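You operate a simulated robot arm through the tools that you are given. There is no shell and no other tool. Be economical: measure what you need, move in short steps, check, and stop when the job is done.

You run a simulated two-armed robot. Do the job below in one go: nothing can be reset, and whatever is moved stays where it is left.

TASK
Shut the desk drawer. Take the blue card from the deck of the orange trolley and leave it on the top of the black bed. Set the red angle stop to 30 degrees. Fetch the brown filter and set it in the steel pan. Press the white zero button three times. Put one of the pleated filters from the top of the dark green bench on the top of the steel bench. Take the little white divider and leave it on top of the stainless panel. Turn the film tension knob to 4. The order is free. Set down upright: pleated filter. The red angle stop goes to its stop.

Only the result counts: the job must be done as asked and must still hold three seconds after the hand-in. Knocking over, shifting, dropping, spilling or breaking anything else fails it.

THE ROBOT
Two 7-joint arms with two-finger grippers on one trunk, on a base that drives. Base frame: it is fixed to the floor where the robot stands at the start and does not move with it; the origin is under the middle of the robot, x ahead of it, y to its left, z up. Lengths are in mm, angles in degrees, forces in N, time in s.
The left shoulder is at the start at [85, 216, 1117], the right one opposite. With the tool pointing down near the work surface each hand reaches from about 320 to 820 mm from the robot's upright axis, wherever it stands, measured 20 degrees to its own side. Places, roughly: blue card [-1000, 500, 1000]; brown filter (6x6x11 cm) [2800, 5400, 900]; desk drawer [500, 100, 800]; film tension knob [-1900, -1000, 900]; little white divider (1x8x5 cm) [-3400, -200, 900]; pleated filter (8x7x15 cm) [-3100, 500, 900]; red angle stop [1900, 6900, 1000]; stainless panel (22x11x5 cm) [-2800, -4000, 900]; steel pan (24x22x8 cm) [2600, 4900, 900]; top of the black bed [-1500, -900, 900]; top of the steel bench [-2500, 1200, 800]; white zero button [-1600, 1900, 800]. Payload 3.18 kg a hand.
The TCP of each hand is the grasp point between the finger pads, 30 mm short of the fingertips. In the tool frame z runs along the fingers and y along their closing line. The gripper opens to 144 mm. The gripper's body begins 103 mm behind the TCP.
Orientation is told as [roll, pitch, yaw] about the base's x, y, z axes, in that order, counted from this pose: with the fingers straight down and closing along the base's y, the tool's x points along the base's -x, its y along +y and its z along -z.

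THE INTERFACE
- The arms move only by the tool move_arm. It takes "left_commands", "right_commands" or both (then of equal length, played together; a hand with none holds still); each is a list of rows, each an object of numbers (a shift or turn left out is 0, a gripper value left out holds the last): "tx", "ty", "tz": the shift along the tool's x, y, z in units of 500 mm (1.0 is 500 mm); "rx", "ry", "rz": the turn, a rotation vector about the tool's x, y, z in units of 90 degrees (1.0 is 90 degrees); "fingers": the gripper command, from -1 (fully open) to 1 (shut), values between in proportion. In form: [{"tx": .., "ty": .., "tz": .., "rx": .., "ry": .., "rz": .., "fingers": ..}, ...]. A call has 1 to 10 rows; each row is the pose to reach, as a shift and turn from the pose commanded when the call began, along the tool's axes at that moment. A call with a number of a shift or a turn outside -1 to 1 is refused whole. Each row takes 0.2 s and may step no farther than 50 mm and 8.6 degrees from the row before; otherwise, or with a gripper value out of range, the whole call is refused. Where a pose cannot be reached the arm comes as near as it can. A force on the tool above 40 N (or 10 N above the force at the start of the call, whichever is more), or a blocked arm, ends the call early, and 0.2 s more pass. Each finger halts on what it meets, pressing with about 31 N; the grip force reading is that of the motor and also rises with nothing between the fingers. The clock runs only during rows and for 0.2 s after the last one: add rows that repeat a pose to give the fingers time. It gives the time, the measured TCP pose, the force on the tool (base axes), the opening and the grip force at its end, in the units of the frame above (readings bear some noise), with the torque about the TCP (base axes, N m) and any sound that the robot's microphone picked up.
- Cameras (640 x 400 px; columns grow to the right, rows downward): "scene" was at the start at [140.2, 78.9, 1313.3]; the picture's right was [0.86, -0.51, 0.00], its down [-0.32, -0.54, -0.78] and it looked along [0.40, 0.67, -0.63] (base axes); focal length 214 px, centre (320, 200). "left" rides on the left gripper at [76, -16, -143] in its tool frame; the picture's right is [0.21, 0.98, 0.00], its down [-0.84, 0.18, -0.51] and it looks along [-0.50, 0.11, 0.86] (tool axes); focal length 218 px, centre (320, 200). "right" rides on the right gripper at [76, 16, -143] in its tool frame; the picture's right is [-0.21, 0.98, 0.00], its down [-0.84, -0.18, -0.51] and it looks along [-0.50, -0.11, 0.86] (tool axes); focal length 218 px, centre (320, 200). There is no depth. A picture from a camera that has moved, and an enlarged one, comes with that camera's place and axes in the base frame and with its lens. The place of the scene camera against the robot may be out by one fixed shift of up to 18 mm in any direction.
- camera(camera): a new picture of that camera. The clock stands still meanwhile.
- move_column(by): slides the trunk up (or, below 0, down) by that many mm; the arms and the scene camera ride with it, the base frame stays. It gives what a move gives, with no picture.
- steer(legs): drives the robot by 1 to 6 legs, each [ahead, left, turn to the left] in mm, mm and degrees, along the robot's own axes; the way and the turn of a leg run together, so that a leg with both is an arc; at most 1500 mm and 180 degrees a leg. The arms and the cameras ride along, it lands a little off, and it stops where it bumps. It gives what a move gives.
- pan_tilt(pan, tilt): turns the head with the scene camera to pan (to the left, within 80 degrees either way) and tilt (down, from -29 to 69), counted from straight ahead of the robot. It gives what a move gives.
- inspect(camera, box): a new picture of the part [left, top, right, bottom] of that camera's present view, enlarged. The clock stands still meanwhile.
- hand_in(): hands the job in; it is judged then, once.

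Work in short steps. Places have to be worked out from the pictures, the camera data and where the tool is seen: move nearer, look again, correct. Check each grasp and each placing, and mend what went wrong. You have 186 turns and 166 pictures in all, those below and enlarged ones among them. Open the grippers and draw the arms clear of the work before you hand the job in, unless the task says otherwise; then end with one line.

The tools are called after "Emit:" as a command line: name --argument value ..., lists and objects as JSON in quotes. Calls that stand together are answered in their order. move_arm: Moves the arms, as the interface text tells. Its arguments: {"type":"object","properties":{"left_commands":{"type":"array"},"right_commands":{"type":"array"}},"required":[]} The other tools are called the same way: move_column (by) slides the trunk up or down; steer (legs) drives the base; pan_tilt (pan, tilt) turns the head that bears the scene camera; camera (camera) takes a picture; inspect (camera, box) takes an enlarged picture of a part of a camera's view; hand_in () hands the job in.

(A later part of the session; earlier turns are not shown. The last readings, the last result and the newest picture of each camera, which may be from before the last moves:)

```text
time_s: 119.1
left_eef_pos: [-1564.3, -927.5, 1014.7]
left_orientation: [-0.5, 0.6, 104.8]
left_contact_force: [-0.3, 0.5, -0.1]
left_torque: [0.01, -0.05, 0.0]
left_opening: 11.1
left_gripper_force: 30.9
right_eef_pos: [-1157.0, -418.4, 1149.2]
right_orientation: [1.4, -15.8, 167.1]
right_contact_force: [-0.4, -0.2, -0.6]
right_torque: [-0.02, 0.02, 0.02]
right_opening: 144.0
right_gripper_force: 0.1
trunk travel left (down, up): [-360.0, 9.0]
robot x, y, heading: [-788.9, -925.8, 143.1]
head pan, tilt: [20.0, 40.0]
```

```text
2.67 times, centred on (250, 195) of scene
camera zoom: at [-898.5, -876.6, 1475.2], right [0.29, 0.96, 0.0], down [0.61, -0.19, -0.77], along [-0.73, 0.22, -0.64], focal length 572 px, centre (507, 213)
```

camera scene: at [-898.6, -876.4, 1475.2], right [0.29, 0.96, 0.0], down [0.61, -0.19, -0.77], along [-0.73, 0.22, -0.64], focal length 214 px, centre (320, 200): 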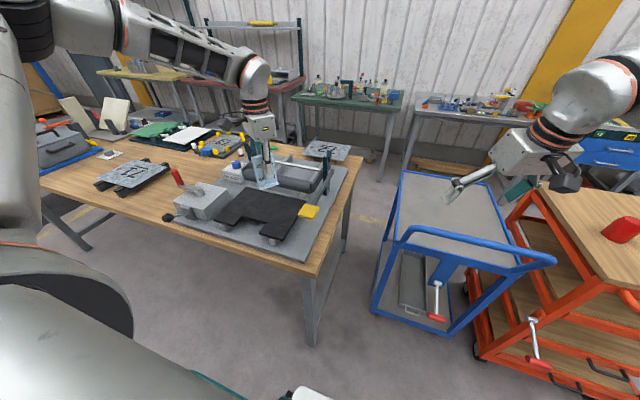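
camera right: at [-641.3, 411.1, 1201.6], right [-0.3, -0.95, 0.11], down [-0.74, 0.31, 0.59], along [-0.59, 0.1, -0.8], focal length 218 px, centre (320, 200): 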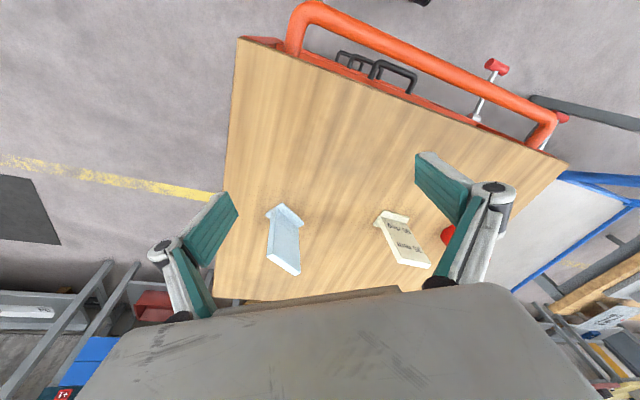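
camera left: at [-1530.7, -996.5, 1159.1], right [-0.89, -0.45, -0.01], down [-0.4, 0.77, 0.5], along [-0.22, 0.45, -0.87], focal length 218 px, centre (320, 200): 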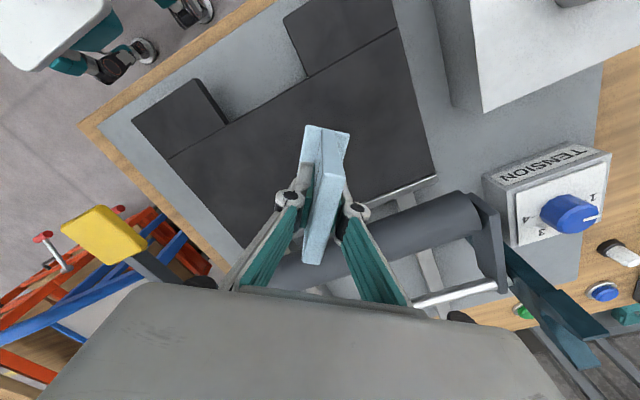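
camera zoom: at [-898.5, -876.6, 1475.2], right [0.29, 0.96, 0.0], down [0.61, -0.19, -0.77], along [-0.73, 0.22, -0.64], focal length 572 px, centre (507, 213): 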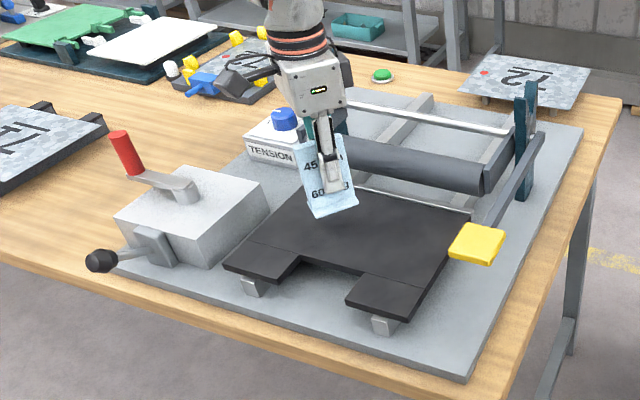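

Two hand views give bed z≈919, so contact should come near TCP z≈985–990. I shift 25 mm toward me and lower gently in small steps.

Emit:
move_arm --left_commands '[{"tx": 0.048, "ty": -0.011}, {"tx": 0.048, "ty": -0.011, "tz": 0.014}, {"tx": 0.048, "ty": -0.011, "tz": 0.024}, {"tx": 0.048, "ty": -0.011, "tz": 0.032}]'

Emit:
inspect --camera "scene" --box '[210, 140, 310, 230]'

```text
time_s: 120.1
left_eef_pos: [-1554.8, -948.1, 999.8]
left_orientation: [-0.6, 0.7, 104.9]
left_contact_force: [-0.9, 0.3, -0.5]
left_torque: [0.01, -0.02, -0.02]
left_opening: 10.8
left_gripper_force: 31.4
right_eef_pos: [-1155.6, -418.9, 1150.2]
right_orientation: [1.3, -15.8, 167.2]
right_contact_force: [0.4, -0.3, 0.4]
right_torque: [-0.04, -0.01, -0.02]
right_opening: 144.1
right_gripper_force: 0.1
trunk travel left (down, up): [-360.0, 9.0]
robot x, y, heading: [-781.5, -931.2, 143.2]
head pan, tilt: [20.0, 40.0]
```

```text
4.44 times, centred on (260, 185) of scene
camera zoom: at [-899.0, -876.3, 1475.1], right [0.29, 0.96, 0.0], down [0.61, -0.19, -0.77], along [-0.73, 0.22, -0.64], focal length 953 px, centre (587, 267)
```

zoom: 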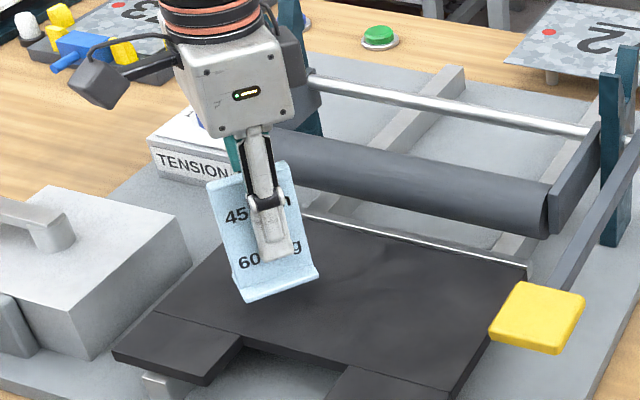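

No contact yet; I go on in 4 mm steps.

Emit:
move_arm --left_commands '[{"tz": 0.008}, {"tz": 0.016}, {"tz": 0.024}]'

Emit:
move_arm --left_commands '[{"tz": 0.006}, {"tz": 0.012}]'

```text
time_s: 120.9
left_eef_pos: [-1553.3, -948.2, 989.6]
left_orientation: [-0.6, 0.6, 104.9]
left_contact_force: [-0.4, 0.3, -0.8]
left_torque: [0.0, -0.01, 0.01]
left_opening: 11.0
left_gripper_force: 31.5
right_eef_pos: [-1156.4, -418.0, 1151.0]
right_orientation: [1.3, -15.7, 167.1]
right_contact_force: [0.1, -0.3, -0.4]
right_torque: [0.02, 0.01, 0.02]
right_opening: 143.9
right_gripper_force: 0.1
trunk travel left (down, up): [-360.0, 9.0]
robot x, y, heading: [-786.4, -928.3, 143.0]
head pan, tilt: [20.0, 40.0]
```

```text
time_s: 121.5
left_eef_pos: [-1553.1, -947.4, 985.0]
left_orientation: [-0.5, 0.5, 104.9]
left_contact_force: [0.4, 0.3, 0.0]
left_torque: [0.03, 0.01, 0.0]
left_opening: 11.0
left_gripper_force: 31.0
right_eef_pos: [-1155.5, -419.0, 1150.1]
right_orientation: [1.5, -15.8, 167.0]
right_contact_force: [-0.5, 0.4, 0.3]
right_torque: [-0.03, -0.01, -0.02]
right_opening: 143.8
right_gripper_force: 0.0
trunk travel left (down, up): [-360.0, 9.0]
robot x, y, heading: [-783.0, -931.6, 143.1]
head pan, tilt: [20.0, 40.0]
```

Still free at 985; I step on in two short calls, watching the vertical force.

Emit:
move_arm --left_commands '[{"tz": 0.006}, {"tz": 0.012}]'

Emit:
move_arm --left_commands '[{"tz": 0.006}]'

Emit:
inspect --camera "left" --box '[240, 60, 440, 200]'

```text
time_s: 122.1
left_eef_pos: [-1553.1, -949.8, 977.0]
left_orientation: [-0.5, 0.7, 104.9]
left_contact_force: [-0.8, 0.3, -0.3]
left_torque: [0.02, -0.02, 0.0]
left_opening: 10.9
left_gripper_force: 30.6
right_eef_pos: [-1156.0, -418.3, 1150.4]
right_orientation: [1.4, -15.8, 167.1]
right_contact_force: [-0.4, 0.0, 0.0]
right_torque: [-0.06, 0.02, -0.02]
right_opening: 144.1
right_gripper_force: 0.1
trunk travel left (down, up): [-360.0, 9.0]
robot x, y, heading: [-786.1, -928.0, 143.0]
head pan, tilt: [20.0, 40.0]
```

```text
time_s: 122.5
left_eef_pos: [-1553.5, -949.5, 975.6]
left_orientation: [-0.7, 0.7, 104.9]
left_contact_force: [-0.3, -0.1, 0.2]
left_torque: [0.02, -0.04, 0.0]
left_opening: 11.0
left_gripper_force: 31.1
right_eef_pos: [-1155.4, -418.9, 1149.9]
right_orientation: [1.3, -15.8, 167.2]
right_contact_force: [0.7, -0.2, 0.0]
right_torque: [0.02, 0.03, 0.02]
right_opening: 143.9
right_gripper_force: 0.1
trunk travel left (down, up): [-360.0, 9.0]
robot x, y, heading: [-785.8, -929.5, 142.9]
head pan, tilt: [20.0, 40.0]
```

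```text
2.86 times, centred on (340, 130) of left
camera zoom: at [-1519.5, -1017.4, 1118.7], right [-0.89, -0.45, -0.01], down [-0.4, 0.77, 0.5], along [-0.22, 0.45, -0.87], focal length 624 px, centre (263, 400)
```

zoom: 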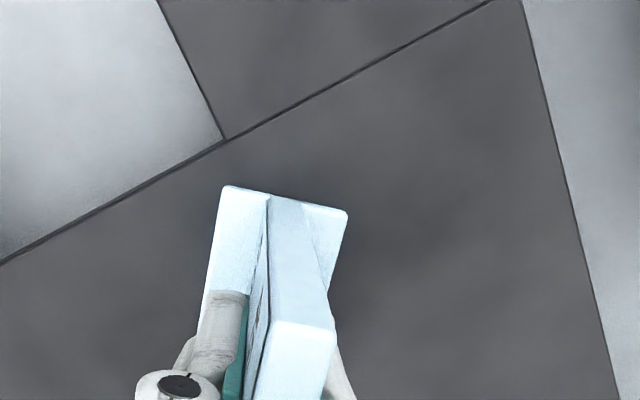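

Bed z recomputes to ≈922; contact is imminent. I continue in 3 mm steps.

Emit:
move_arm --left_commands '[{"tz": 0.006}]'

Emit:
move_arm --left_commands '[{"tz": 0.006}]'

Emit:
move_arm --left_commands '[{"tz": 0.006}]'

```text
time_s: 122.9
left_eef_pos: [-1552.9, -948.4, 975.6]
left_orientation: [-0.4, 0.5, 104.8]
left_contact_force: [0.3, -2.1, 13.5]
left_torque: [-0.48, -0.07, -0.01]
left_opening: 10.7
left_gripper_force: 31.0
right_eef_pos: [-1154.4, -419.2, 1151.8]
right_orientation: [1.4, -15.9, 167.1]
right_contact_force: [-0.1, 0.6, -0.3]
right_torque: [-0.02, 0.0, 0.0]
right_opening: 144.0
right_gripper_force: 0.0
trunk travel left (down, up): [-360.0, 9.0]
robot x, y, heading: [-786.5, -932.6, 143.1]
head pan, tilt: [20.0, 40.0]
```

```text
time_s: 123.3
left_eef_pos: [-1552.5, -947.5, 973.8]
left_orientation: [-0.2, 0.4, 105.0]
left_contact_force: [-1.9, -6.5, 32.6]
left_torque: [-0.19, 0.05, -0.02]
left_opening: 11.0
left_gripper_force: 31.4
right_eef_pos: [-1153.1, -420.9, 1150.8]
right_orientation: [1.4, -16.0, 167.1]
right_contact_force: [0.3, -0.2, -0.6]
right_torque: [0.03, 0.01, 0.0]
right_opening: 144.0
right_gripper_force: 0.1
trunk travel left (down, up): [-360.0, 9.0]
robot x, y, heading: [-784.0, -929.5, 143.0]
head pan, tilt: [20.0, 40.0]
```

```text
time_s: 123.7
left_eef_pos: [-1552.7, -948.0, 969.9]
left_orientation: [-0.2, 0.3, 104.9]
left_contact_force: [-6.6, -4.5, 32.8]
left_torque: [-0.09, 0.2, -0.02]
left_opening: 11.0
left_gripper_force: 31.2
right_eef_pos: [-1153.4, -418.7, 1151.7]
right_orientation: [1.4, -16.0, 167.2]
right_contact_force: [0.0, 0.0, 0.1]
right_torque: [-0.02, 0.0, 0.02]
right_opening: 144.1
right_gripper_force: 0.1
trunk travel left (down, up): [-360.0, 9.0]
robot x, y, heading: [-785.8, -931.6, 143.0]
head pan, tilt: [20.0, 40.0]
```

Contact made (33 N). I ease up 6 mm, then open slowly and rise.

Emit:
move_arm --left_commands '[{"tz": -0.01}, {"tz": -0.01, "fingers": 0.75}, {"tz": -0.01, "fingers": 0.4}, {"tz": -0.01, "fingers": 0}, {"tz": -0.01, "fingers": -0.5}, {"tz": -0.01, "fingers": -1}, {"tz": -0.06, "fingers": -1}, {"tz": -0.14, "fingers": -1}, {"tz": -0.22, "fingers": -1}]'

Emit:
camera --camera "left"

Emit:
inspect --camera "scene" --box '[160, 120, 340, 270]'

```text
time_s: 125.7
left_eef_pos: [-1553.9, -949.1, 1075.1]
left_orientation: [-0.5, 0.6, 104.9]
left_contact_force: [-0.8, -1.0, 0.6]
left_torque: [0.03, 0.02, 0.01]
left_opening: 144.0
left_gripper_force: 0.0
right_eef_pos: [-1155.3, -418.3, 1151.3]
right_orientation: [1.3, -15.9, 167.1]
right_contact_force: [0.8, 0.0, 0.4]
right_torque: [0.0, 0.03, 0.01]
right_opening: 144.1
right_gripper_force: 0.1
trunk travel left (down, up): [-360.0, 9.0]
robot x, y, heading: [-786.6, -930.0, 143.1]
head pan, tilt: [20.0, 40.0]
```

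```text
108 pictures are left
camera left: at [-1522.3, -1017.9, 1219.0], right [-0.89, -0.45, -0.01], down [-0.4, 0.77, 0.5], along [-0.22, 0.45, -0.87], focal length 218 px, centre (320, 200)
```

left: 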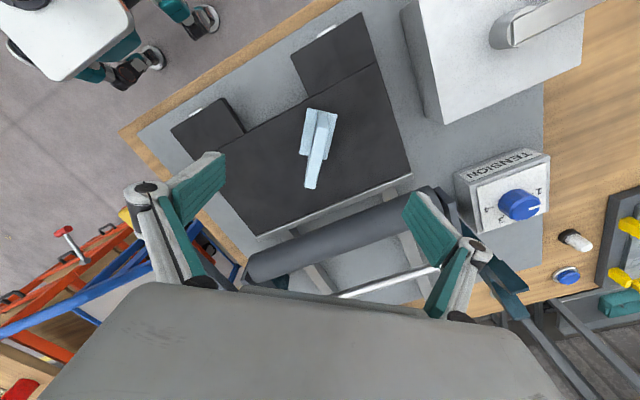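

```text
2.67 times, centred on (250, 195) of scene
camera zoom: at [-897.8, -876.7, 1475.3], right [0.29, 0.96, 0.0], down [0.61, -0.19, -0.77], along [-0.73, 0.22, -0.64], focal length 572 px, centre (507, 213)
```

zoom: 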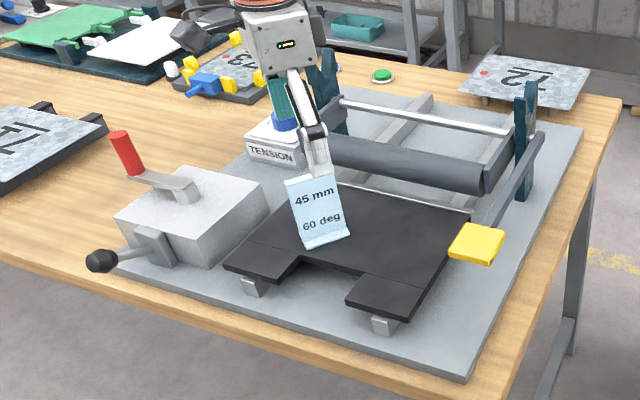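

The card stands on the bed. Next the tension knob close by; I zoom on it.

Emit:
inspect --camera "left" --box '[440, 130, 570, 250]'

Emit:
inspect --camera "scene" --box '[235, 140, 295, 190]'

```text
3.33 times, centred on (505, 190) of left
camera zoom: at [-1522.3, -1017.9, 1219.0], right [-0.89, -0.45, -0.01], down [-0.4, 0.77, 0.5], along [-0.22, 0.45, -0.87], focal length 728 px, centre (-297, 233)
```

zoom: 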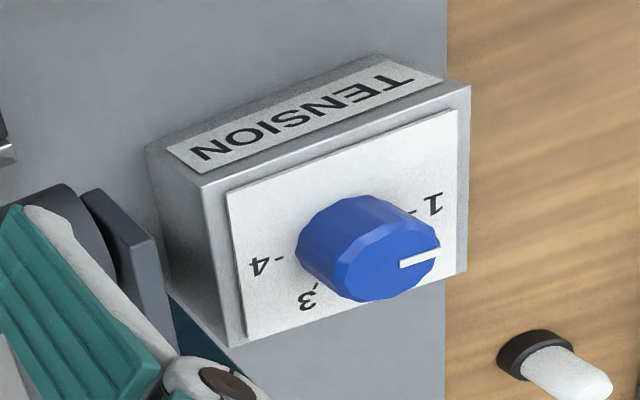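

```text
8.00 times, centred on (265, 165) of scene
camera zoom: at [-897.8, -876.7, 1475.3], right [0.29, 0.96, 0.0], down [0.61, -0.19, -0.77], along [-0.73, 0.22, -0.64], focal length 1716 px, centre (760, 480)
```

zoom: 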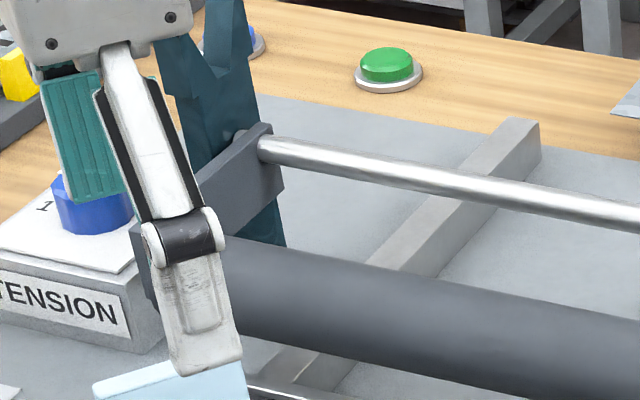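

The dial face lies flat: 1 at the right of this view, 3 lower-left, 4 left; the pointer is at 1, so it must turn clockwise (seen from above) by ~170°. Knob ≈(−1818,−1000). I raise the hand and shift the base left and ahead to reach it.

Emit:
move_arm --left_commands '[{"tz": -0.08}, {"tz": -0.16}, {"tz": -0.2}]'

Emit:
steer --legs '[[0, 306, 0], [78, 0, 0]]'

Emit:
camera --camera "left"

Emit:
camera --camera "scene"

```text
time_s: 126.5
left_eef_pos: [-1552.2, -947.0, 1175.4]
left_orientation: [-0.6, 0.7, 104.9]
left_contact_force: [0.9, -0.7, 0.8]
left_torque: [-0.01, 0.0, 0.0]
left_opening: 144.0
left_gripper_force: 0.0
right_eef_pos: [-1156.2, -419.1, 1150.2]
right_orientation: [1.4, -15.9, 167.0]
right_contact_force: [0.4, -0.8, 0.4]
right_torque: [0.01, 0.02, -0.03]
right_opening: 144.1
right_gripper_force: 0.1
trunk travel left (down, up): [-360.0, 9.0]
robot x, y, heading: [-786.1, -933.9, 143.0]
head pan, tilt: [20.0, 40.0]
```

```text
time_s: 130.5
left_eef_pos: [-1802.7, -1147.8, 1173.6]
left_orientation: [-0.5, 0.7, 105.0]
left_contact_force: [-0.5, -0.1, -0.5]
left_torque: [-0.01, -0.03, -0.05]
left_opening: 144.0
left_gripper_force: 0.0
right_eef_pos: [-1407.0, -620.2, 1150.2]
right_orientation: [1.4, -15.8, 167.5]
right_contact_force: [-0.8, 0.7, 0.0]
right_torque: [-0.04, -0.03, 0.04]
right_opening: 144.0
right_gripper_force: 0.1
trunk travel left (down, up): [-360.0, 9.0]
robot x, y, heading: [-1034.0, -1131.2, 142.9]
head pan, tilt: [20.0, 40.0]
```

```text
104 pictures are left
camera left: at [-1769.9, -1216.8, 1318.1], right [-0.89, -0.46, -0.01], down [-0.4, 0.77, 0.5], along [-0.22, 0.44, -0.87], focal length 218 px, centre (320, 200)
```

left: 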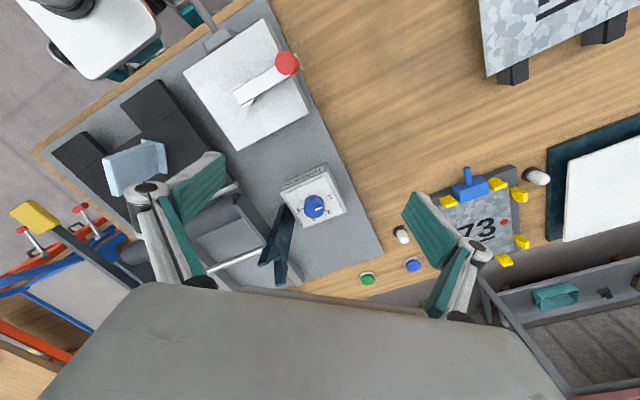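

```text
103 pictures are left
camera scene: at [-1149.0, -1076.9, 1475.1], right [0.29, 0.96, 0.0], down [0.62, -0.19, -0.77], along [-0.73, 0.22, -0.64], focal length 214 px, centre (320, 200)
```

scene: 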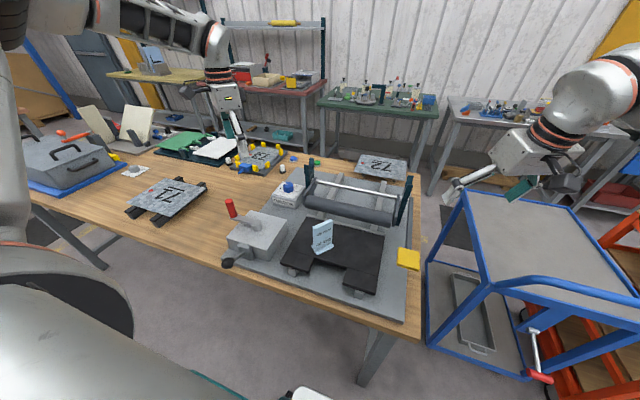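

Triangulation puts the knob top at about (−1866,−994,~930). I move the left hand above it, with the jaws half open (72 mm), to z≈1060.

Emit:
move_arm --left_commands '[{"tx": -0.066, "ty": 0.008, "tz": 0.046, "fingers": 0}, {"tx": -0.132, "ty": 0.017, "tz": 0.091, "fingers": 0}, {"tx": -0.198, "ty": 0.025, "tz": 0.137, "fingers": 0}, {"tx": -0.264, "ty": 0.034, "tz": 0.182, "fingers": 0}, {"tx": -0.33, "ty": 0.042, "tz": 0.228, "fingers": 0}]'

Emit:
camera --camera "left"

```text
time_s: 131.7
left_eef_pos: [-1817.7, -1054.1, 1076.3]
left_orientation: [-0.7, 0.6, 105.1]
left_contact_force: [-0.3, -0.2, -0.7]
left_torque: [0.01, -0.02, -0.01]
left_opening: 72.0
left_gripper_force: 0.0
left hand out of reach, approached as far as the arm can: row 3, 4, 5
right_eef_pos: [-1406.1, -620.3, 1149.8]
right_orientation: [1.4, -15.8, 167.3]
right_contact_force: [-0.4, 0.2, 0.0]
right_torque: [-0.01, 0.03, 0.0]
right_opening: 144.1
right_gripper_force: 0.1
trunk travel left (down, up): [-360.0, 9.0]
robot x, y, heading: [-1031.1, -1131.5, 142.9]
head pan, tilt: [20.0, 40.0]
```

```text
102 pictures are left
camera left: at [-1783.7, -1123.0, 1220.2], right [-0.89, -0.46, -0.01], down [-0.4, 0.77, 0.5], along [-0.22, 0.45, -0.87], focal length 218 px, centre (320, 200)
```

left: 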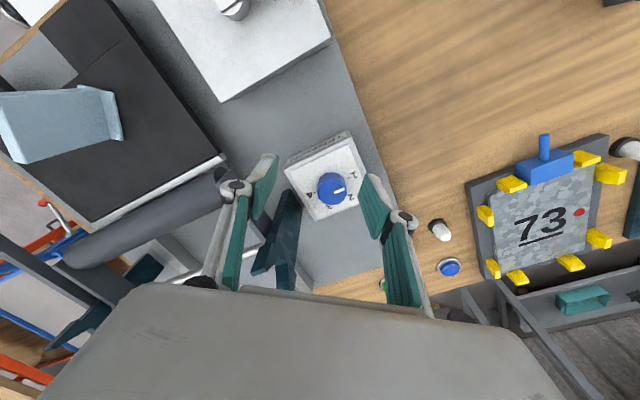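

Just out of reach. I shift the base 60 mm left and 85 mm ahead.

Emit:
steer --legs '[[0, 60, 0], [85, 0, 0]]'

Emit:
camera --camera "left"

```text
time_s: 133.6
left_eef_pos: [-1920.2, -1050.6, 1076.4]
left_orientation: [-0.5, 0.7, 105.2]
left_contact_force: [-0.8, 0.1, -0.4]
left_torque: [-0.03, -0.03, 0.01]
left_opening: 72.2
left_gripper_force: 0.1
right_eef_pos: [-1510.2, -615.7, 1151.1]
right_orientation: [1.5, -15.8, 167.3]
right_contact_force: [-0.7, 0.5, -0.4]
right_torque: [0.03, -0.05, 0.03]
right_opening: 144.2
right_gripper_force: 0.3
trunk travel left (down, up): [-360.0, 9.0]
robot x, y, heading: [-1138.5, -1127.2, 143.1]
head pan, tilt: [20.0, 40.0]
```

```text
101 pictures are left
camera left: at [-1887.2, -1118.9, 1220.3], right [-0.89, -0.46, -0.01], down [-0.4, 0.77, 0.5], along [-0.22, 0.45, -0.87], focal length 218 px, centre (320, 200)
```

left: 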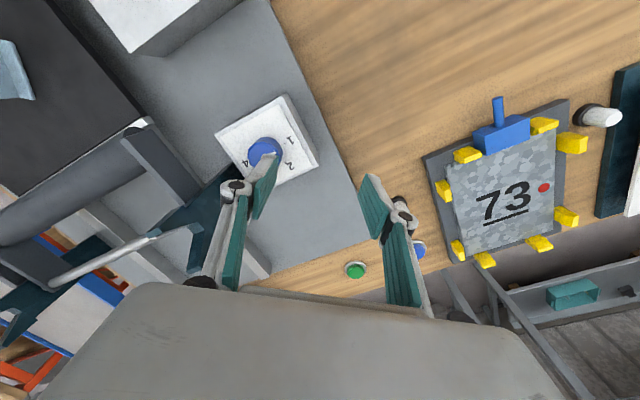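

Refined: knob top at (−1859,−1006,941). I move over it and lower to z≈1000 for a close look.

Emit:
move_arm --left_commands '[{"tx": -0.028, "ty": -0.07, "tz": 0.03}, {"tx": -0.055, "ty": -0.141, "tz": 0.072}, {"tx": -0.055, "ty": -0.141, "tz": 0.152}]'

Emit:
inspect --camera "left" --box '[230, 100, 410, 230]'

Emit:
inspect --camera "scene" --box '[220, 130, 340, 230]'

```text
time_s: 134.4
left_eef_pos: [-1851.0, -1023.9, 1007.1]
left_orientation: [-0.5, 0.5, 105.2]
left_contact_force: [0.7, 0.1, -0.7]
left_torque: [0.0, 0.01, 0.07]
left_opening: 72.1
left_gripper_force: 0.1
left hand out of reach, approached as far as the arm can: row 2, 3
right_eef_pos: [-1510.7, -616.8, 1150.4]
right_orientation: [1.5, -15.8, 167.3]
right_contact_force: [-0.6, 0.4, 0.2]
right_torque: [0.02, 0.03, 0.04]
right_opening: 143.9
right_gripper_force: 0.1
trunk travel left (down, up): [-360.0, 9.0]
robot x, y, heading: [-1134.0, -1130.0, 142.9]
head pan, tilt: [20.0, 40.0]
```

```text
3.08 times, centred on (320, 165) of left
camera zoom: at [-1816.7, -1093.2, 1150.9], right [-0.89, -0.46, -0.01], down [-0.4, 0.77, 0.5], along [-0.22, 0.45, -0.87], focal length 672 px, centre (320, 308)
```

zoom: 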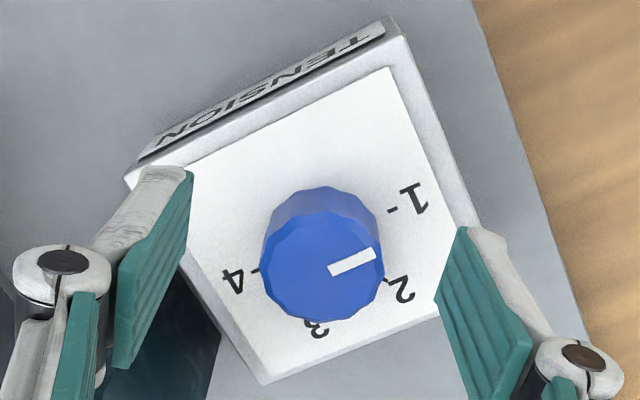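

```text
4.00 times, centred on (280, 180) of scene
camera zoom: at [-1251.8, -1073.8, 1475.2], right [0.29, 0.96, 0.0], down [0.62, -0.19, -0.77], along [-0.73, 0.22, -0.64], focal length 858 px, centre (480, 280)
```

zoom: 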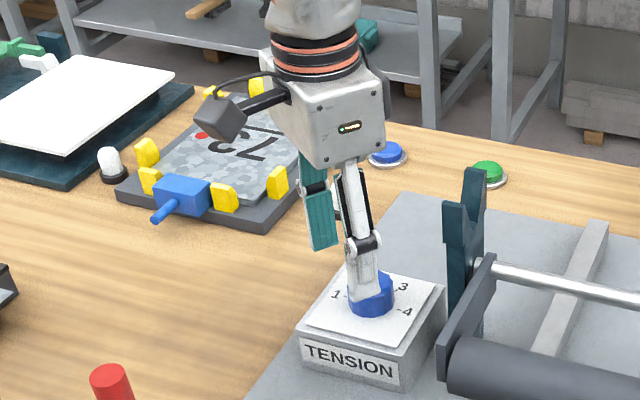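

The pointer is at 1; 1→4 is three steps of ~57°. The hand is at its inward limit, so I raise it, move the base 85 mm right and a bit ahead, and come back over the knob.

Emit:
move_arm --left_commands '[{"tz": -0.08}, {"tz": -0.16}, {"tz": -0.2}]'

Emit:
steer --legs '[[15, -85, 0]]'

```text
time_s: 135.2
left_eef_pos: [-1850.6, -1022.7, 1109.4]
left_orientation: [-0.6, 0.7, 105.2]
left_contact_force: [0.0, -0.7, 0.7]
left_torque: [0.01, -0.01, 0.0]
left_opening: 72.2
left_gripper_force: 0.1
right_eef_pos: [-1508.6, -615.6, 1150.1]
right_orientation: [1.3, -15.9, 167.4]
right_contact_force: [0.6, -0.4, -0.3]
right_torque: [0.02, 0.02, 0.0]
right_opening: 144.4
right_gripper_force: 0.0
trunk travel left (down, up): [-360.0, 9.0]
robot x, y, heading: [-1140.2, -1127.0, 143.1]
head pan, tilt: [20.0, 40.0]
```

```text
time_s: 136.6
left_eef_pos: [-1810.4, -946.4, 1109.9]
left_orientation: [-0.5, 0.5, 105.1]
left_contact_force: [0.6, 0.2, -0.5]
left_torque: [-0.05, -0.01, -0.01]
left_opening: 72.0
left_gripper_force: 0.1
right_eef_pos: [-1470.7, -539.0, 1151.0]
right_orientation: [1.4, -15.9, 167.3]
right_contact_force: [0.0, 0.4, -0.3]
right_torque: [-0.02, 0.0, 0.01]
right_opening: 143.8
right_gripper_force: 0.2
trunk travel left (down, up): [-360.0, 9.0]
robot x, y, heading: [-1103.1, -1048.2, 143.0]
head pan, tilt: [20.0, 40.0]
```

Knob axis refined to (−1862,−1000). I go above it at z≈1035, then down to where the tips flank the knob.

Emit:
move_arm --left_commands '[{"tx": 0.039, "ty": 0.064, "tz": 0.05}, {"tx": 0.077, "ty": 0.129, "tz": 0.1}, {"tx": 0.077, "ty": 0.129, "tz": 0.15}, {"tx": 0.077, "ty": 0.129, "tz": 0.22}, {"tx": 0.077, "ty": 0.129, "tz": 0.28}]'

Emit:
inspect --camera "left" --box '[230, 100, 410, 230]'

Emit:
inspect --camera "scene" --box '[240, 140, 360, 230]'

```text
time_s: 137.8
left_eef_pos: [-1859.5, -1001.4, 969.6]
left_orientation: [-0.6, 0.4, 105.1]
left_contact_force: [0.1, -0.6, -0.3]
left_torque: [0.02, 0.02, 0.0]
left_opening: 72.0
left_gripper_force: 0.1
right_eef_pos: [-1470.7, -539.1, 1150.6]
right_orientation: [1.4, -15.7, 167.4]
right_contact_force: [0.3, 0.3, 0.2]
right_torque: [0.02, -0.05, -0.02]
right_opening: 143.8
right_gripper_force: 0.1
trunk travel left (down, up): [-360.0, 9.0]
robot x, y, heading: [-1101.8, -1051.9, 143.1]
head pan, tilt: [20.0, 40.0]
```

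```text
3.08 times, centred on (320, 165) of left
camera zoom: at [-1825.3, -1070.7, 1114.4], right [-0.89, -0.46, -0.01], down [-0.4, 0.77, 0.5], along [-0.22, 0.45, -0.87], focal length 672 px, centre (320, 308)
```

zoom: 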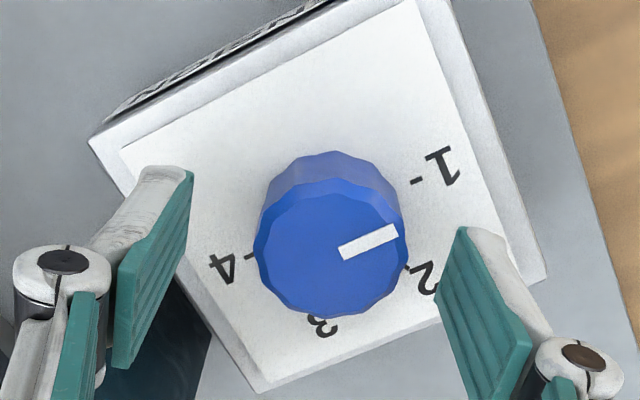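

```text
4.44 times, centred on (300, 185) of scene
camera zoom: at [-1212.6, -996.3, 1475.2], right [0.29, 0.96, 0.0], down [0.62, -0.19, -0.77], along [-0.73, 0.22, -0.64], focal length 953 px, centre (409, 267)
```

zoom: 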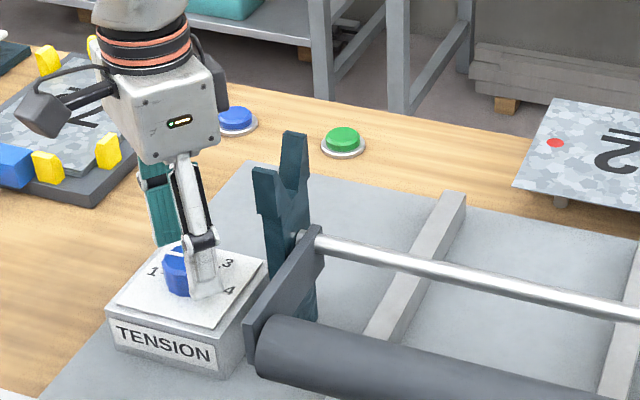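

Jaws straddle the knob. I correct 6 mm, lower 14 mm more and close on it.

Emit:
move_arm --left_commands '[{"tx": -0.01, "ty": 0.011}, {"tx": -0.01, "ty": 0.011, "tz": 0.014}, {"tx": -0.01, "ty": 0.011, "tz": 0.028}, {"tx": -0.01, "ty": 0.011, "tz": 0.028, "fingers": 1}, {"tx": -0.01, "ty": 0.011, "tz": 0.028, "fingers": 1}, {"tx": -0.01, "ty": 0.011, "tz": 0.028, "fingers": 1}]'

Emit:
inspect --camera "left" --box '[230, 100, 410, 230]'

```text
time_s: 139.2
left_eef_pos: [-1861.7, -1008.7, 961.5]
left_orientation: [-0.4, 0.5, 105.1]
left_contact_force: [-15.3, -2.7, 4.2]
left_torque: [-0.37, 0.67, -0.11]
left_opening: 41.0
left_gripper_force: 44.6
left hand out of reach, approached as far as the arm can: row 1, 2, 3, 4, 5, 6
right_eef_pos: [-1471.3, -539.8, 1150.4]
right_orientation: [1.4, -15.8, 167.3]
right_contact_force: [-1.0, -0.5, -0.8]
right_torque: [-0.01, 0.01, -0.01]
right_opening: 144.0
right_gripper_force: 0.0
trunk travel left (down, up): [-360.0, 9.0]
robot x, y, heading: [-1097.5, -1051.5, 142.8]
head pan, tilt: [20.0, 40.0]
```

```text
3.08 times, centred on (320, 165) of left
camera zoom: at [-1826.3, -1078.0, 1105.3], right [-0.89, -0.46, 0.0], down [-0.4, 0.77, 0.5], along [-0.22, 0.45, -0.87], focal length 672 px, centre (320, 308)
```

zoom: 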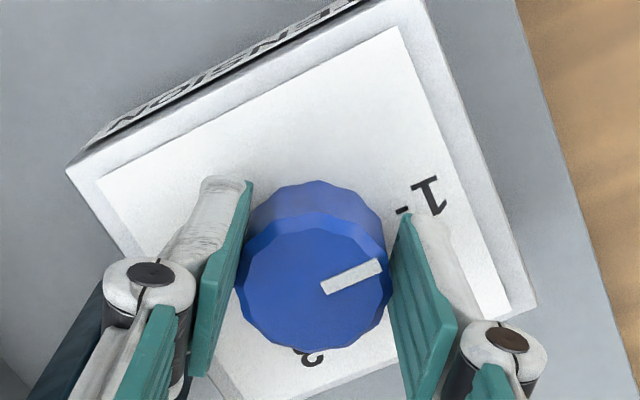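

The knob is a bit beyond comfortable reach at this trunk height. I release, rise, lower the trunk 110 mm (better relative height), and try again.

Emit:
move_arm --left_commands '[{"fingers": 0}, {"fingers": 0}, {"tz": -0.08, "fingers": 0}, {"tz": -0.16, "fingers": 0}, {"tz": -0.24, "fingers": 0}, {"tz": -0.32, "fingers": 0}, {"tz": -0.36, "fingers": 0}]'

Emit:
move_column --by -110

Emit:
inspect --camera "left" --box '[230, 80, 410, 230]'

```text
time_s: 140.8
left_eef_pos: [-1860.4, -1006.0, 1140.8]
left_orientation: [-0.6, 0.6, 105.1]
left_contact_force: [0.4, 0.0, 0.8]
left_torque: [-0.01, 0.04, 0.02]
left_opening: 72.0
left_gripper_force: 0.1
right_eef_pos: [-1470.5, -540.4, 1151.0]
right_orientation: [1.4, -15.9, 167.4]
right_contact_force: [0.2, 0.1, -0.2]
right_torque: [0.02, 0.01, 0.03]
right_opening: 143.8
right_gripper_force: 0.0
trunk travel left (down, up): [-360.0, 9.0]
robot x, y, heading: [-1099.0, -1049.5, 143.3]
head pan, tilt: [20.0, 40.0]
```

```text
time_s: 142.2
left_eef_pos: [-1860.4, -1007.8, 1033.1]
left_orientation: [-0.4, 0.4, 105.1]
left_contact_force: [-0.7, 0.3, -0.5]
left_torque: [0.03, 0.04, -0.01]
left_opening: 71.7
left_gripper_force: 0.0
right_eef_pos: [-1470.3, -540.5, 1041.9]
right_orientation: [1.3, -16.0, 167.3]
right_contact_force: [-0.5, -0.5, -0.1]
right_torque: [0.03, 0.02, 0.0]
right_opening: 144.0
right_gripper_force: 0.0
trunk travel left (down, up): [-250.0, 119.0]
robot x, y, heading: [-1097.9, -1047.8, 143.0]
head pan, tilt: [20.0, 40.0]
```

```text
2.67 times, centred on (320, 155) of left
camera zoom: at [-1827.0, -1077.4, 1176.4], right [-0.89, -0.46, -0.01], down [-0.4, 0.77, 0.5], along [-0.22, 0.45, -0.87], focal length 582 px, centre (320, 320)
```

zoom: 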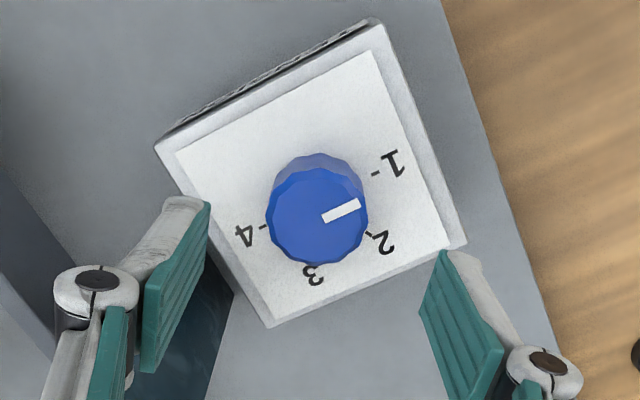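

Knob axis confirmed at (−1862,−999). I go 8.5 mm forward, down to z≈957, and close.

Emit:
move_arm --left_commands '[{"tx": -0.017, "tz": 0.04}, {"tx": -0.017, "tz": 0.1}, {"tx": -0.017, "tz": 0.152}, {"tx": -0.017, "tz": 0.152, "fingers": 1}, {"tx": -0.017, "tz": 0.152, "fingers": 1}, {"tx": -0.017, "tz": 0.152, "fingers": 1}]'

Emit:
inspect --camera "left" --box '[230, 100, 410, 230]'

```text
time_s: 143.6
left_eef_pos: [-1863.3, -1000.2, 955.4]
left_orientation: [-0.6, 0.6, 105.1]
left_contact_force: [-4.0, -0.6, -4.9]
left_torque: [0.0, 0.33, -0.14]
left_opening: 41.1
left_gripper_force: 44.4
right_eef_pos: [-1471.4, -540.6, 1039.8]
right_orientation: [1.4, -15.8, 167.2]
right_contact_force: [0.7, 0.5, 0.2]
right_torque: [0.01, -0.03, -0.02]
right_opening: 144.0
right_gripper_force: 0.0
trunk travel left (down, up): [-250.0, 119.0]
robot x, y, heading: [-1096.1, -1049.9, 143.0]
head pan, tilt: [20.0, 40.0]
```

```text
3.08 times, centred on (320, 165) of left
camera zoom: at [-1829.6, -1068.6, 1099.6], right [-0.89, -0.46, -0.01], down [-0.4, 0.77, 0.5], along [-0.22, 0.45, -0.87], focal length 672 px, centre (320, 308)
```

zoom: 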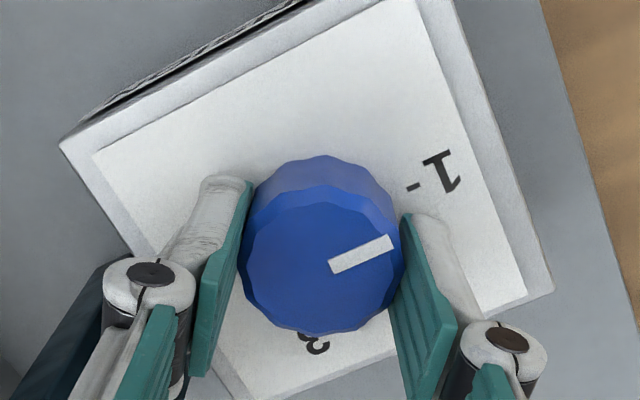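

Good grip (41 mm), pose reached. I turn clockwise by 57°.

Emit:
move_arm --left_commands '[{"rz": 0.09}, {"rz": 0.18}, {"rz": 0.27}, {"rz": 0.36}, {"rz": 0.45}, {"rz": 0.54}, {"rz": 0.633}, {"rz": 0.633}]'

Emit:
inspect --camera "left" --box '[230, 100, 410, 230]'

```text
time_s: 145.4
left_eef_pos: [-1863.1, -999.4, 955.8]
left_orientation: [-0.8, -0.2, 48.0]
left_contact_force: [2.9, 2.1, 0.2]
left_torque: [-0.36, 0.35, -0.01]
left_opening: 40.8
left_gripper_force: 45.1
right_eef_pos: [-1469.8, -539.5, 1040.7]
right_orientation: [1.3, -15.9, 167.3]
right_contact_force: [0.5, 0.2, 1.2]
right_torque: [0.01, 0.06, 0.02]
right_opening: 144.0
right_gripper_force: 0.1
trunk travel left (down, up): [-250.0, 119.0]
robot x, y, heading: [-1100.2, -1049.3, 143.0]
head pan, tilt: [20.0, 40.0]
```

```text
3.08 times, centred on (320, 165) of left
camera zoom: at [-1903.5, -1067.1, 1098.6], right [-0.87, 0.5, -0.01], down [0.42, 0.75, 0.51], along [0.26, 0.43, -0.86], focal length 672 px, centre (320, 308)
```

zoom: 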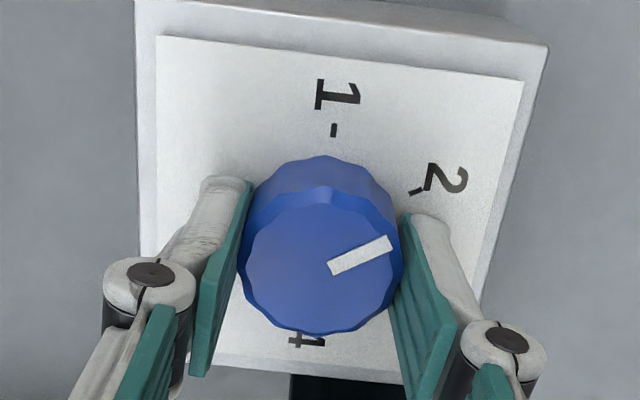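

The knob followed exactly to 2. I open, turn the hand back and regrasp.

Emit:
move_arm --left_commands '[{"fingers": 0.1}, {"rz": -0.09, "fingers": 0.1}, {"rz": -0.18, "fingers": 0.1}, {"rz": -0.27, "fingers": 0.1}, {"rz": -0.36, "fingers": 0.1}, {"rz": -0.45, "fingers": 0.1}, {"rz": -0.54, "fingers": 0.1}, {"rz": -0.633, "fingers": 0.1}, {"rz": -0.633, "fingers": 1}, {"rz": -0.633, "fingers": 1}]'

Emit:
move_arm --left_commands '[{"fingers": 1}, {"rz": 0.09}, {"rz": 0.18}, {"rz": 0.27}, {"rz": 0.36}, {"rz": 0.45}, {"rz": 0.54}, {"rz": 0.633}, {"rz": 0.633}]'

Emit:
inspect --camera "left" --box '[230, 100, 410, 230]'

```text
time_s: 147.6
left_eef_pos: [-1862.9, -1001.3, 955.2]
left_orientation: [-0.5, 0.5, 105.0]
left_contact_force: [-5.4, -0.1, 2.4]
left_torque: [-0.2, 0.3, -0.02]
left_opening: 41.1
left_gripper_force: 45.0
right_eef_pos: [-1470.7, -539.1, 1040.6]
right_orientation: [1.4, -15.9, 167.3]
right_contact_force: [0.3, -0.4, 0.1]
right_torque: [-0.02, -0.01, -0.01]
right_opening: 143.8
right_gripper_force: 0.1
trunk travel left (down, up): [-250.0, 119.0]
robot x, y, heading: [-1098.0, -1050.8, 143.1]
head pan, tilt: [20.0, 40.0]
```

```text
time_s: 149.6
left_eef_pos: [-1862.6, -999.6, 955.9]
left_orientation: [-0.7, -0.2, 48.0]
left_contact_force: [-7.9, -2.0, 8.1]
left_torque: [-0.39, 0.67, -0.01]
left_opening: 40.6
left_gripper_force: 44.9
right_eef_pos: [-1471.1, -540.6, 1040.6]
right_orientation: [1.4, -16.0, 167.3]
right_contact_force: [0.2, 0.1, -0.2]
right_torque: [-0.02, -0.01, -0.02]
right_opening: 144.1
right_gripper_force: 0.1
trunk travel left (down, up): [-250.0, 119.0]
robot x, y, heading: [-1103.6, -1051.6, 143.2]
head pan, tilt: [20.0, 40.0]
```

```text
3.08 times, centred on (320, 165) of left
camera zoom: at [-1903.5, -1067.7, 1098.2], right [-0.87, 0.5, -0.01], down [0.42, 0.75, 0.51], along [0.26, 0.43, -0.86], focal length 672 px, centre (320, 308)
```

zoom: 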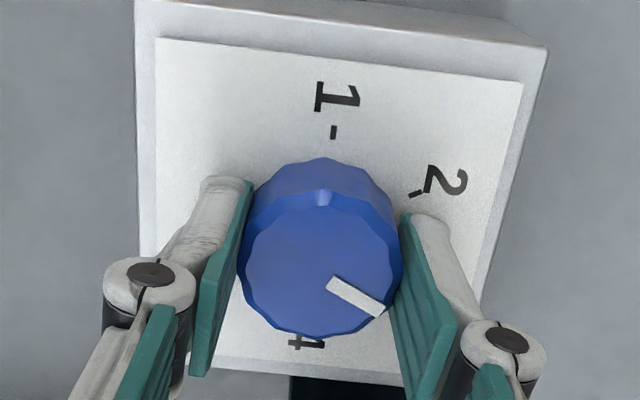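

Pointer is at 3 now; one more regrasp and 57° stroke, then open and rise to check.

Emit:
move_arm --left_commands '[{"fingers": 0.1}, {"rz": -0.09, "fingers": 0.1}, {"rz": -0.18, "fingers": 0.1}, {"rz": -0.27, "fingers": 0.1}, {"rz": -0.36, "fingers": 0.1}, {"rz": -0.45, "fingers": 0.1}, {"rz": -0.54, "fingers": 0.1}, {"rz": -0.633, "fingers": 0.1}, {"rz": -0.633, "fingers": 1}, {"rz": -0.633, "fingers": 1}]'

Emit:
move_arm --left_commands '[{"fingers": 1}, {"rz": 0.09}, {"rz": 0.18}, {"rz": 0.27}, {"rz": 0.36}, {"rz": 0.45}, {"rz": 0.54}, {"rz": 0.633}, {"rz": 0.633}]'

Emit:
move_arm --left_commands '[{"fingers": 0.1}, {"fingers": 0.1}, {"tz": -0.08, "fingers": 0.1}, {"tz": -0.16, "fingers": 0.1}]'

Emit:
inspect --camera "left" --box '[230, 80, 410, 210]'

```text
time_s: 151.8
left_eef_pos: [-1862.8, -1001.4, 955.1]
left_orientation: [-0.5, 0.5, 105.0]
left_contact_force: [-2.9, 0.2, 0.4]
left_torque: [-0.15, 0.19, 0.01]
left_opening: 40.9
left_gripper_force: 44.8
right_eef_pos: [-1469.5, -540.1, 1040.5]
right_orientation: [1.3, -15.8, 167.3]
right_contact_force: [0.3, -0.6, -0.8]
right_torque: [0.03, -0.01, -0.01]
right_opening: 143.8
right_gripper_force: 0.1
trunk travel left (down, up): [-250.0, 119.0]
robot x, y, heading: [-1099.7, -1050.8, 142.8]
head pan, tilt: [20.0, 40.0]
```

```text
time_s: 153.8
left_eef_pos: [-1861.9, -999.9, 955.9]
left_orientation: [-0.8, -0.2, 48.0]
left_contact_force: [-1.0, -2.8, -1.1]
left_torque: [-0.44, 0.41, -0.01]
left_opening: 41.0
left_gripper_force: 45.0
right_eef_pos: [-1472.4, -540.5, 1039.5]
right_orientation: [1.4, -15.8, 167.3]
right_contact_force: [0.1, -0.4, 0.1]
right_torque: [0.01, 0.01, 0.0]
right_opening: 144.0
right_gripper_force: 0.0
trunk travel left (down, up): [-250.0, 119.0]
robot x, y, heading: [-1099.5, -1049.1, 143.0]
head pan, tilt: [20.0, 40.0]
```

```text
time_s: 154.8
left_eef_pos: [-1863.7, -997.5, 1038.3]
left_orientation: [-0.8, -0.3, 48.1]
left_contact_force: [0.0, 0.0, 0.0]
left_torque: [0.01, 0.02, -0.01]
left_opening: 64.7
left_gripper_force: 0.0
right_eef_pos: [-1471.3, -540.2, 1041.2]
right_orientation: [1.4, -16.0, 167.3]
right_contact_force: [-0.4, -0.3, -0.2]
right_torque: [-0.05, 0.01, -0.02]
right_opening: 143.9
right_gripper_force: 0.0
trunk travel left (down, up): [-250.0, 119.0]
robot x, y, heading: [-1096.0, -1050.5, 143.0]
head pan, tilt: [20.0, 40.0]
```

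```text
3.08 times, centred on (320, 145) of left
camera zoom: at [-1904.2, -1065.0, 1180.2], right [-0.87, 0.5, -0.01], down [0.42, 0.75, 0.51], along [0.26, 0.43, -0.86], focal length 672 px, centre (320, 369)
```

zoom: 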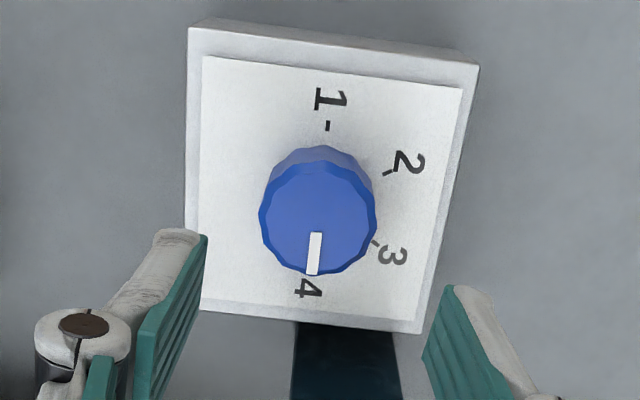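

The pointer now points at 4. I zoom in closer to verify the fine angle.

Emit:
inspect --camera "left" --box '[285, 90, 365, 190]'

```text
4.00 times, centred on (325, 140) of left
camera zoom: at [-1904.2, -1065.0, 1180.2], right [-0.87, 0.5, -0.01], down [0.42, 0.75, 0.51], along [0.26, 0.43, -0.86], focal length 873 px, centre (300, 440)
```

zoom: 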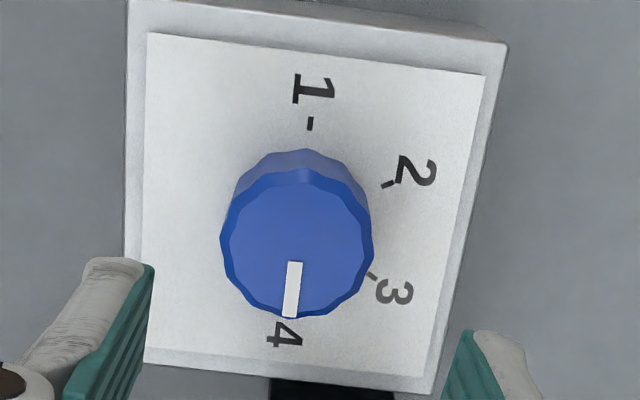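

Angle is within ~1.5° of the 4 mark — the knob is done. I lift the hand, turn it back, raise the trunk, back out from the bench and drive back up the lane, round the trolley to the aisle by the wall benches.

Emit:
move_arm --left_commands '[{"tz": -0.08, "rz": -0.09}, {"tz": -0.16, "rz": -0.18}, {"tz": -0.24, "rz": -0.27}, {"tz": -0.24, "rz": -0.36}, {"tz": -0.24, "rz": -0.45}, {"tz": -0.24, "rz": -0.54}, {"tz": -0.24, "rz": -0.63, "fingers": -1}]'

Emit:
move_column --by 80

Emit:
steer --legs '[[-150, 0, 0], [0, -1460, 0], [418, -558, 0]]'

```text
time_s: 156.4
left_eef_pos: [-1865.4, -998.4, 1154.0]
left_orientation: [-0.5, 0.5, 105.0]
left_contact_force: [0.8, 0.2, 0.8]
left_torque: [-0.02, 0.01, 0.04]
left_opening: 143.8
left_gripper_force: 0.0
right_eef_pos: [-1470.5, -539.8, 1040.7]
right_orientation: [1.4, -16.0, 167.4]
right_contact_force: [0.2, 0.1, 0.6]
right_torque: [0.06, 0.03, 0.02]
right_opening: 144.1
right_gripper_force: 0.0
trunk travel left (down, up): [-250.0, 119.0]
robot x, y, heading: [-1099.6, -1049.4, 143.3]
head pan, tilt: [20.0, 40.0]
```

```text
time_s: 157.6
left_eef_pos: [-1865.7, -998.4, 1233.8]
left_orientation: [-0.6, 0.7, 104.9]
left_contact_force: [-0.7, -0.1, -0.3]
left_torque: [-0.03, -0.02, 0.0]
left_opening: 143.9
left_gripper_force: 0.1
right_eef_pos: [-1471.0, -539.5, 1119.8]
right_orientation: [1.4, -15.7, 167.3]
right_contact_force: [-0.7, 0.2, -0.1]
right_torque: [-0.02, 0.02, -0.01]
right_opening: 144.2
right_gripper_force: 0.0
trunk travel left (down, up): [-330.0, 39.0]
robot x, y, heading: [-1100.1, -1050.2, 143.0]
head pan, tilt: [20.0, 40.0]
```

```text
time_s: 174.7
left_eef_pos: [-812.0, 567.0, 1232.2]
left_orientation: [-0.5, 0.6, 96.1]
left_contact_force: [-0.4, 0.7, -0.1]
left_torque: [-0.03, -0.07, 0.01]
left_opening: 143.6
left_gripper_force: 0.1
right_eef_pos: [-350.4, 960.2, 1119.3]
right_orientation: [1.5, -15.8, 158.4]
right_contact_force: [-0.7, 0.7, 0.1]
right_torque: [-0.1, -0.04, 0.02]
right_opening: 143.7
right_gripper_force: 0.1
trunk travel left (down, up): [-330.0, 39.0]
robot x, y, heading: [-60.3, 397.1, 134.3]
head pan, tilt: [20.0, 40.0]
stopped in leg 3: the robot was blocked; the commanded pose is now the measured one
```

I bumped, most likely against the yellow rail on the desk side. I ease away westward first, then continue round the trolley.

Emit:
steer --legs '[[84, 86, 0], [337, -231, 0], [711, 144, 0]]'

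Emit:
pan_tilt --pan 0 --tilt 35

Emit:
camera --camera "scene"

```text
time_s: 182.0
left_eef_pos: [-1588.6, 1380.2, 1236.2]
left_orientation: [-0.6, 0.5, 95.1]
left_contact_force: [-0.4, 0.9, -0.3]
left_torque: [0.0, 0.0, 0.0]
left_opening: 144.0
left_gripper_force: 0.0
right_eef_pos: [-1121.5, 1765.4, 1122.1]
right_orientation: [1.4, -15.9, 157.6]
right_contact_force: [-0.5, 0.4, -0.9]
right_torque: [-0.01, -0.01, 0.03]
right_opening: 143.9
right_gripper_force: 0.1
trunk travel left (down, up): [-330.0, 39.0]
robot x, y, heading: [-840.3, 1199.5, 133.3]
head pan, tilt: [20.0, 40.0]
```

```text
time_s: 182.8
left_eef_pos: [-1588.8, 1379.8, 1236.0]
left_orientation: [-0.6, 0.5, 95.1]
left_contact_force: [-0.2, -0.2, 0.0]
left_torque: [0.0, -0.01, 0.02]
left_opening: 144.0
left_gripper_force: 0.1
right_eef_pos: [-1121.2, 1765.0, 1120.8]
right_orientation: [1.4, -16.0, 157.5]
right_contact_force: [0.3, 0.6, -0.6]
right_torque: [0.0, -0.01, -0.01]
right_opening: 143.9
right_gripper_force: 0.0
trunk travel left (down, up): [-330.0, 39.0]
robot x, y, heading: [-838.7, 1197.8, 133.3]
head pan, tilt: [0.0, 35.0]
```

```text
89 pictures are left
camera scene: at [-929.7, 1297.4, 1453.3], right [0.73, 0.69, 0.0], down [0.39, -0.42, -0.82], along [-0.56, 0.6, -0.57], focal length 214 px, centre (320, 200)
```

scene: 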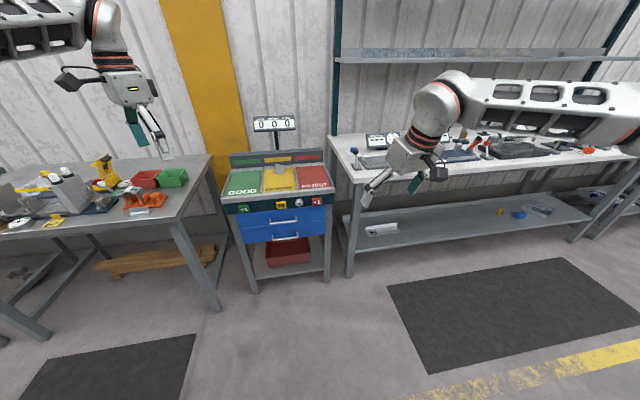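

The tally cart with coloured fields stands ahead; its front has buttons. I zoom on it.

Emit:
inspect --camera "scene" --box '[210, 100, 350, 250]'

```text
2.67 times, centred on (280, 175) of scene
camera zoom: at [-929.7, 1297.4, 1453.3], right [0.73, 0.69, 0.0], down [0.39, -0.42, -0.82], along [-0.56, 0.6, -0.57], focal length 572 px, centre (427, 267)
```

zoom: 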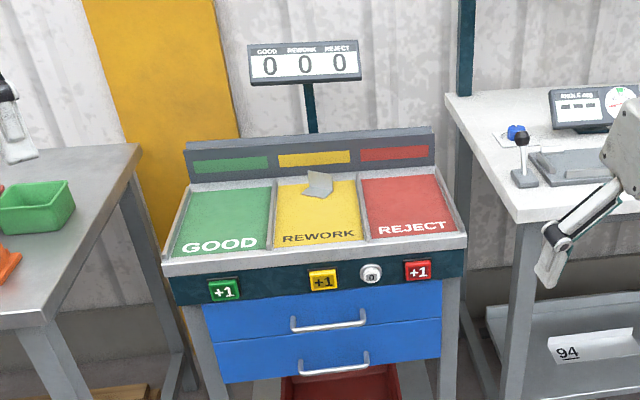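

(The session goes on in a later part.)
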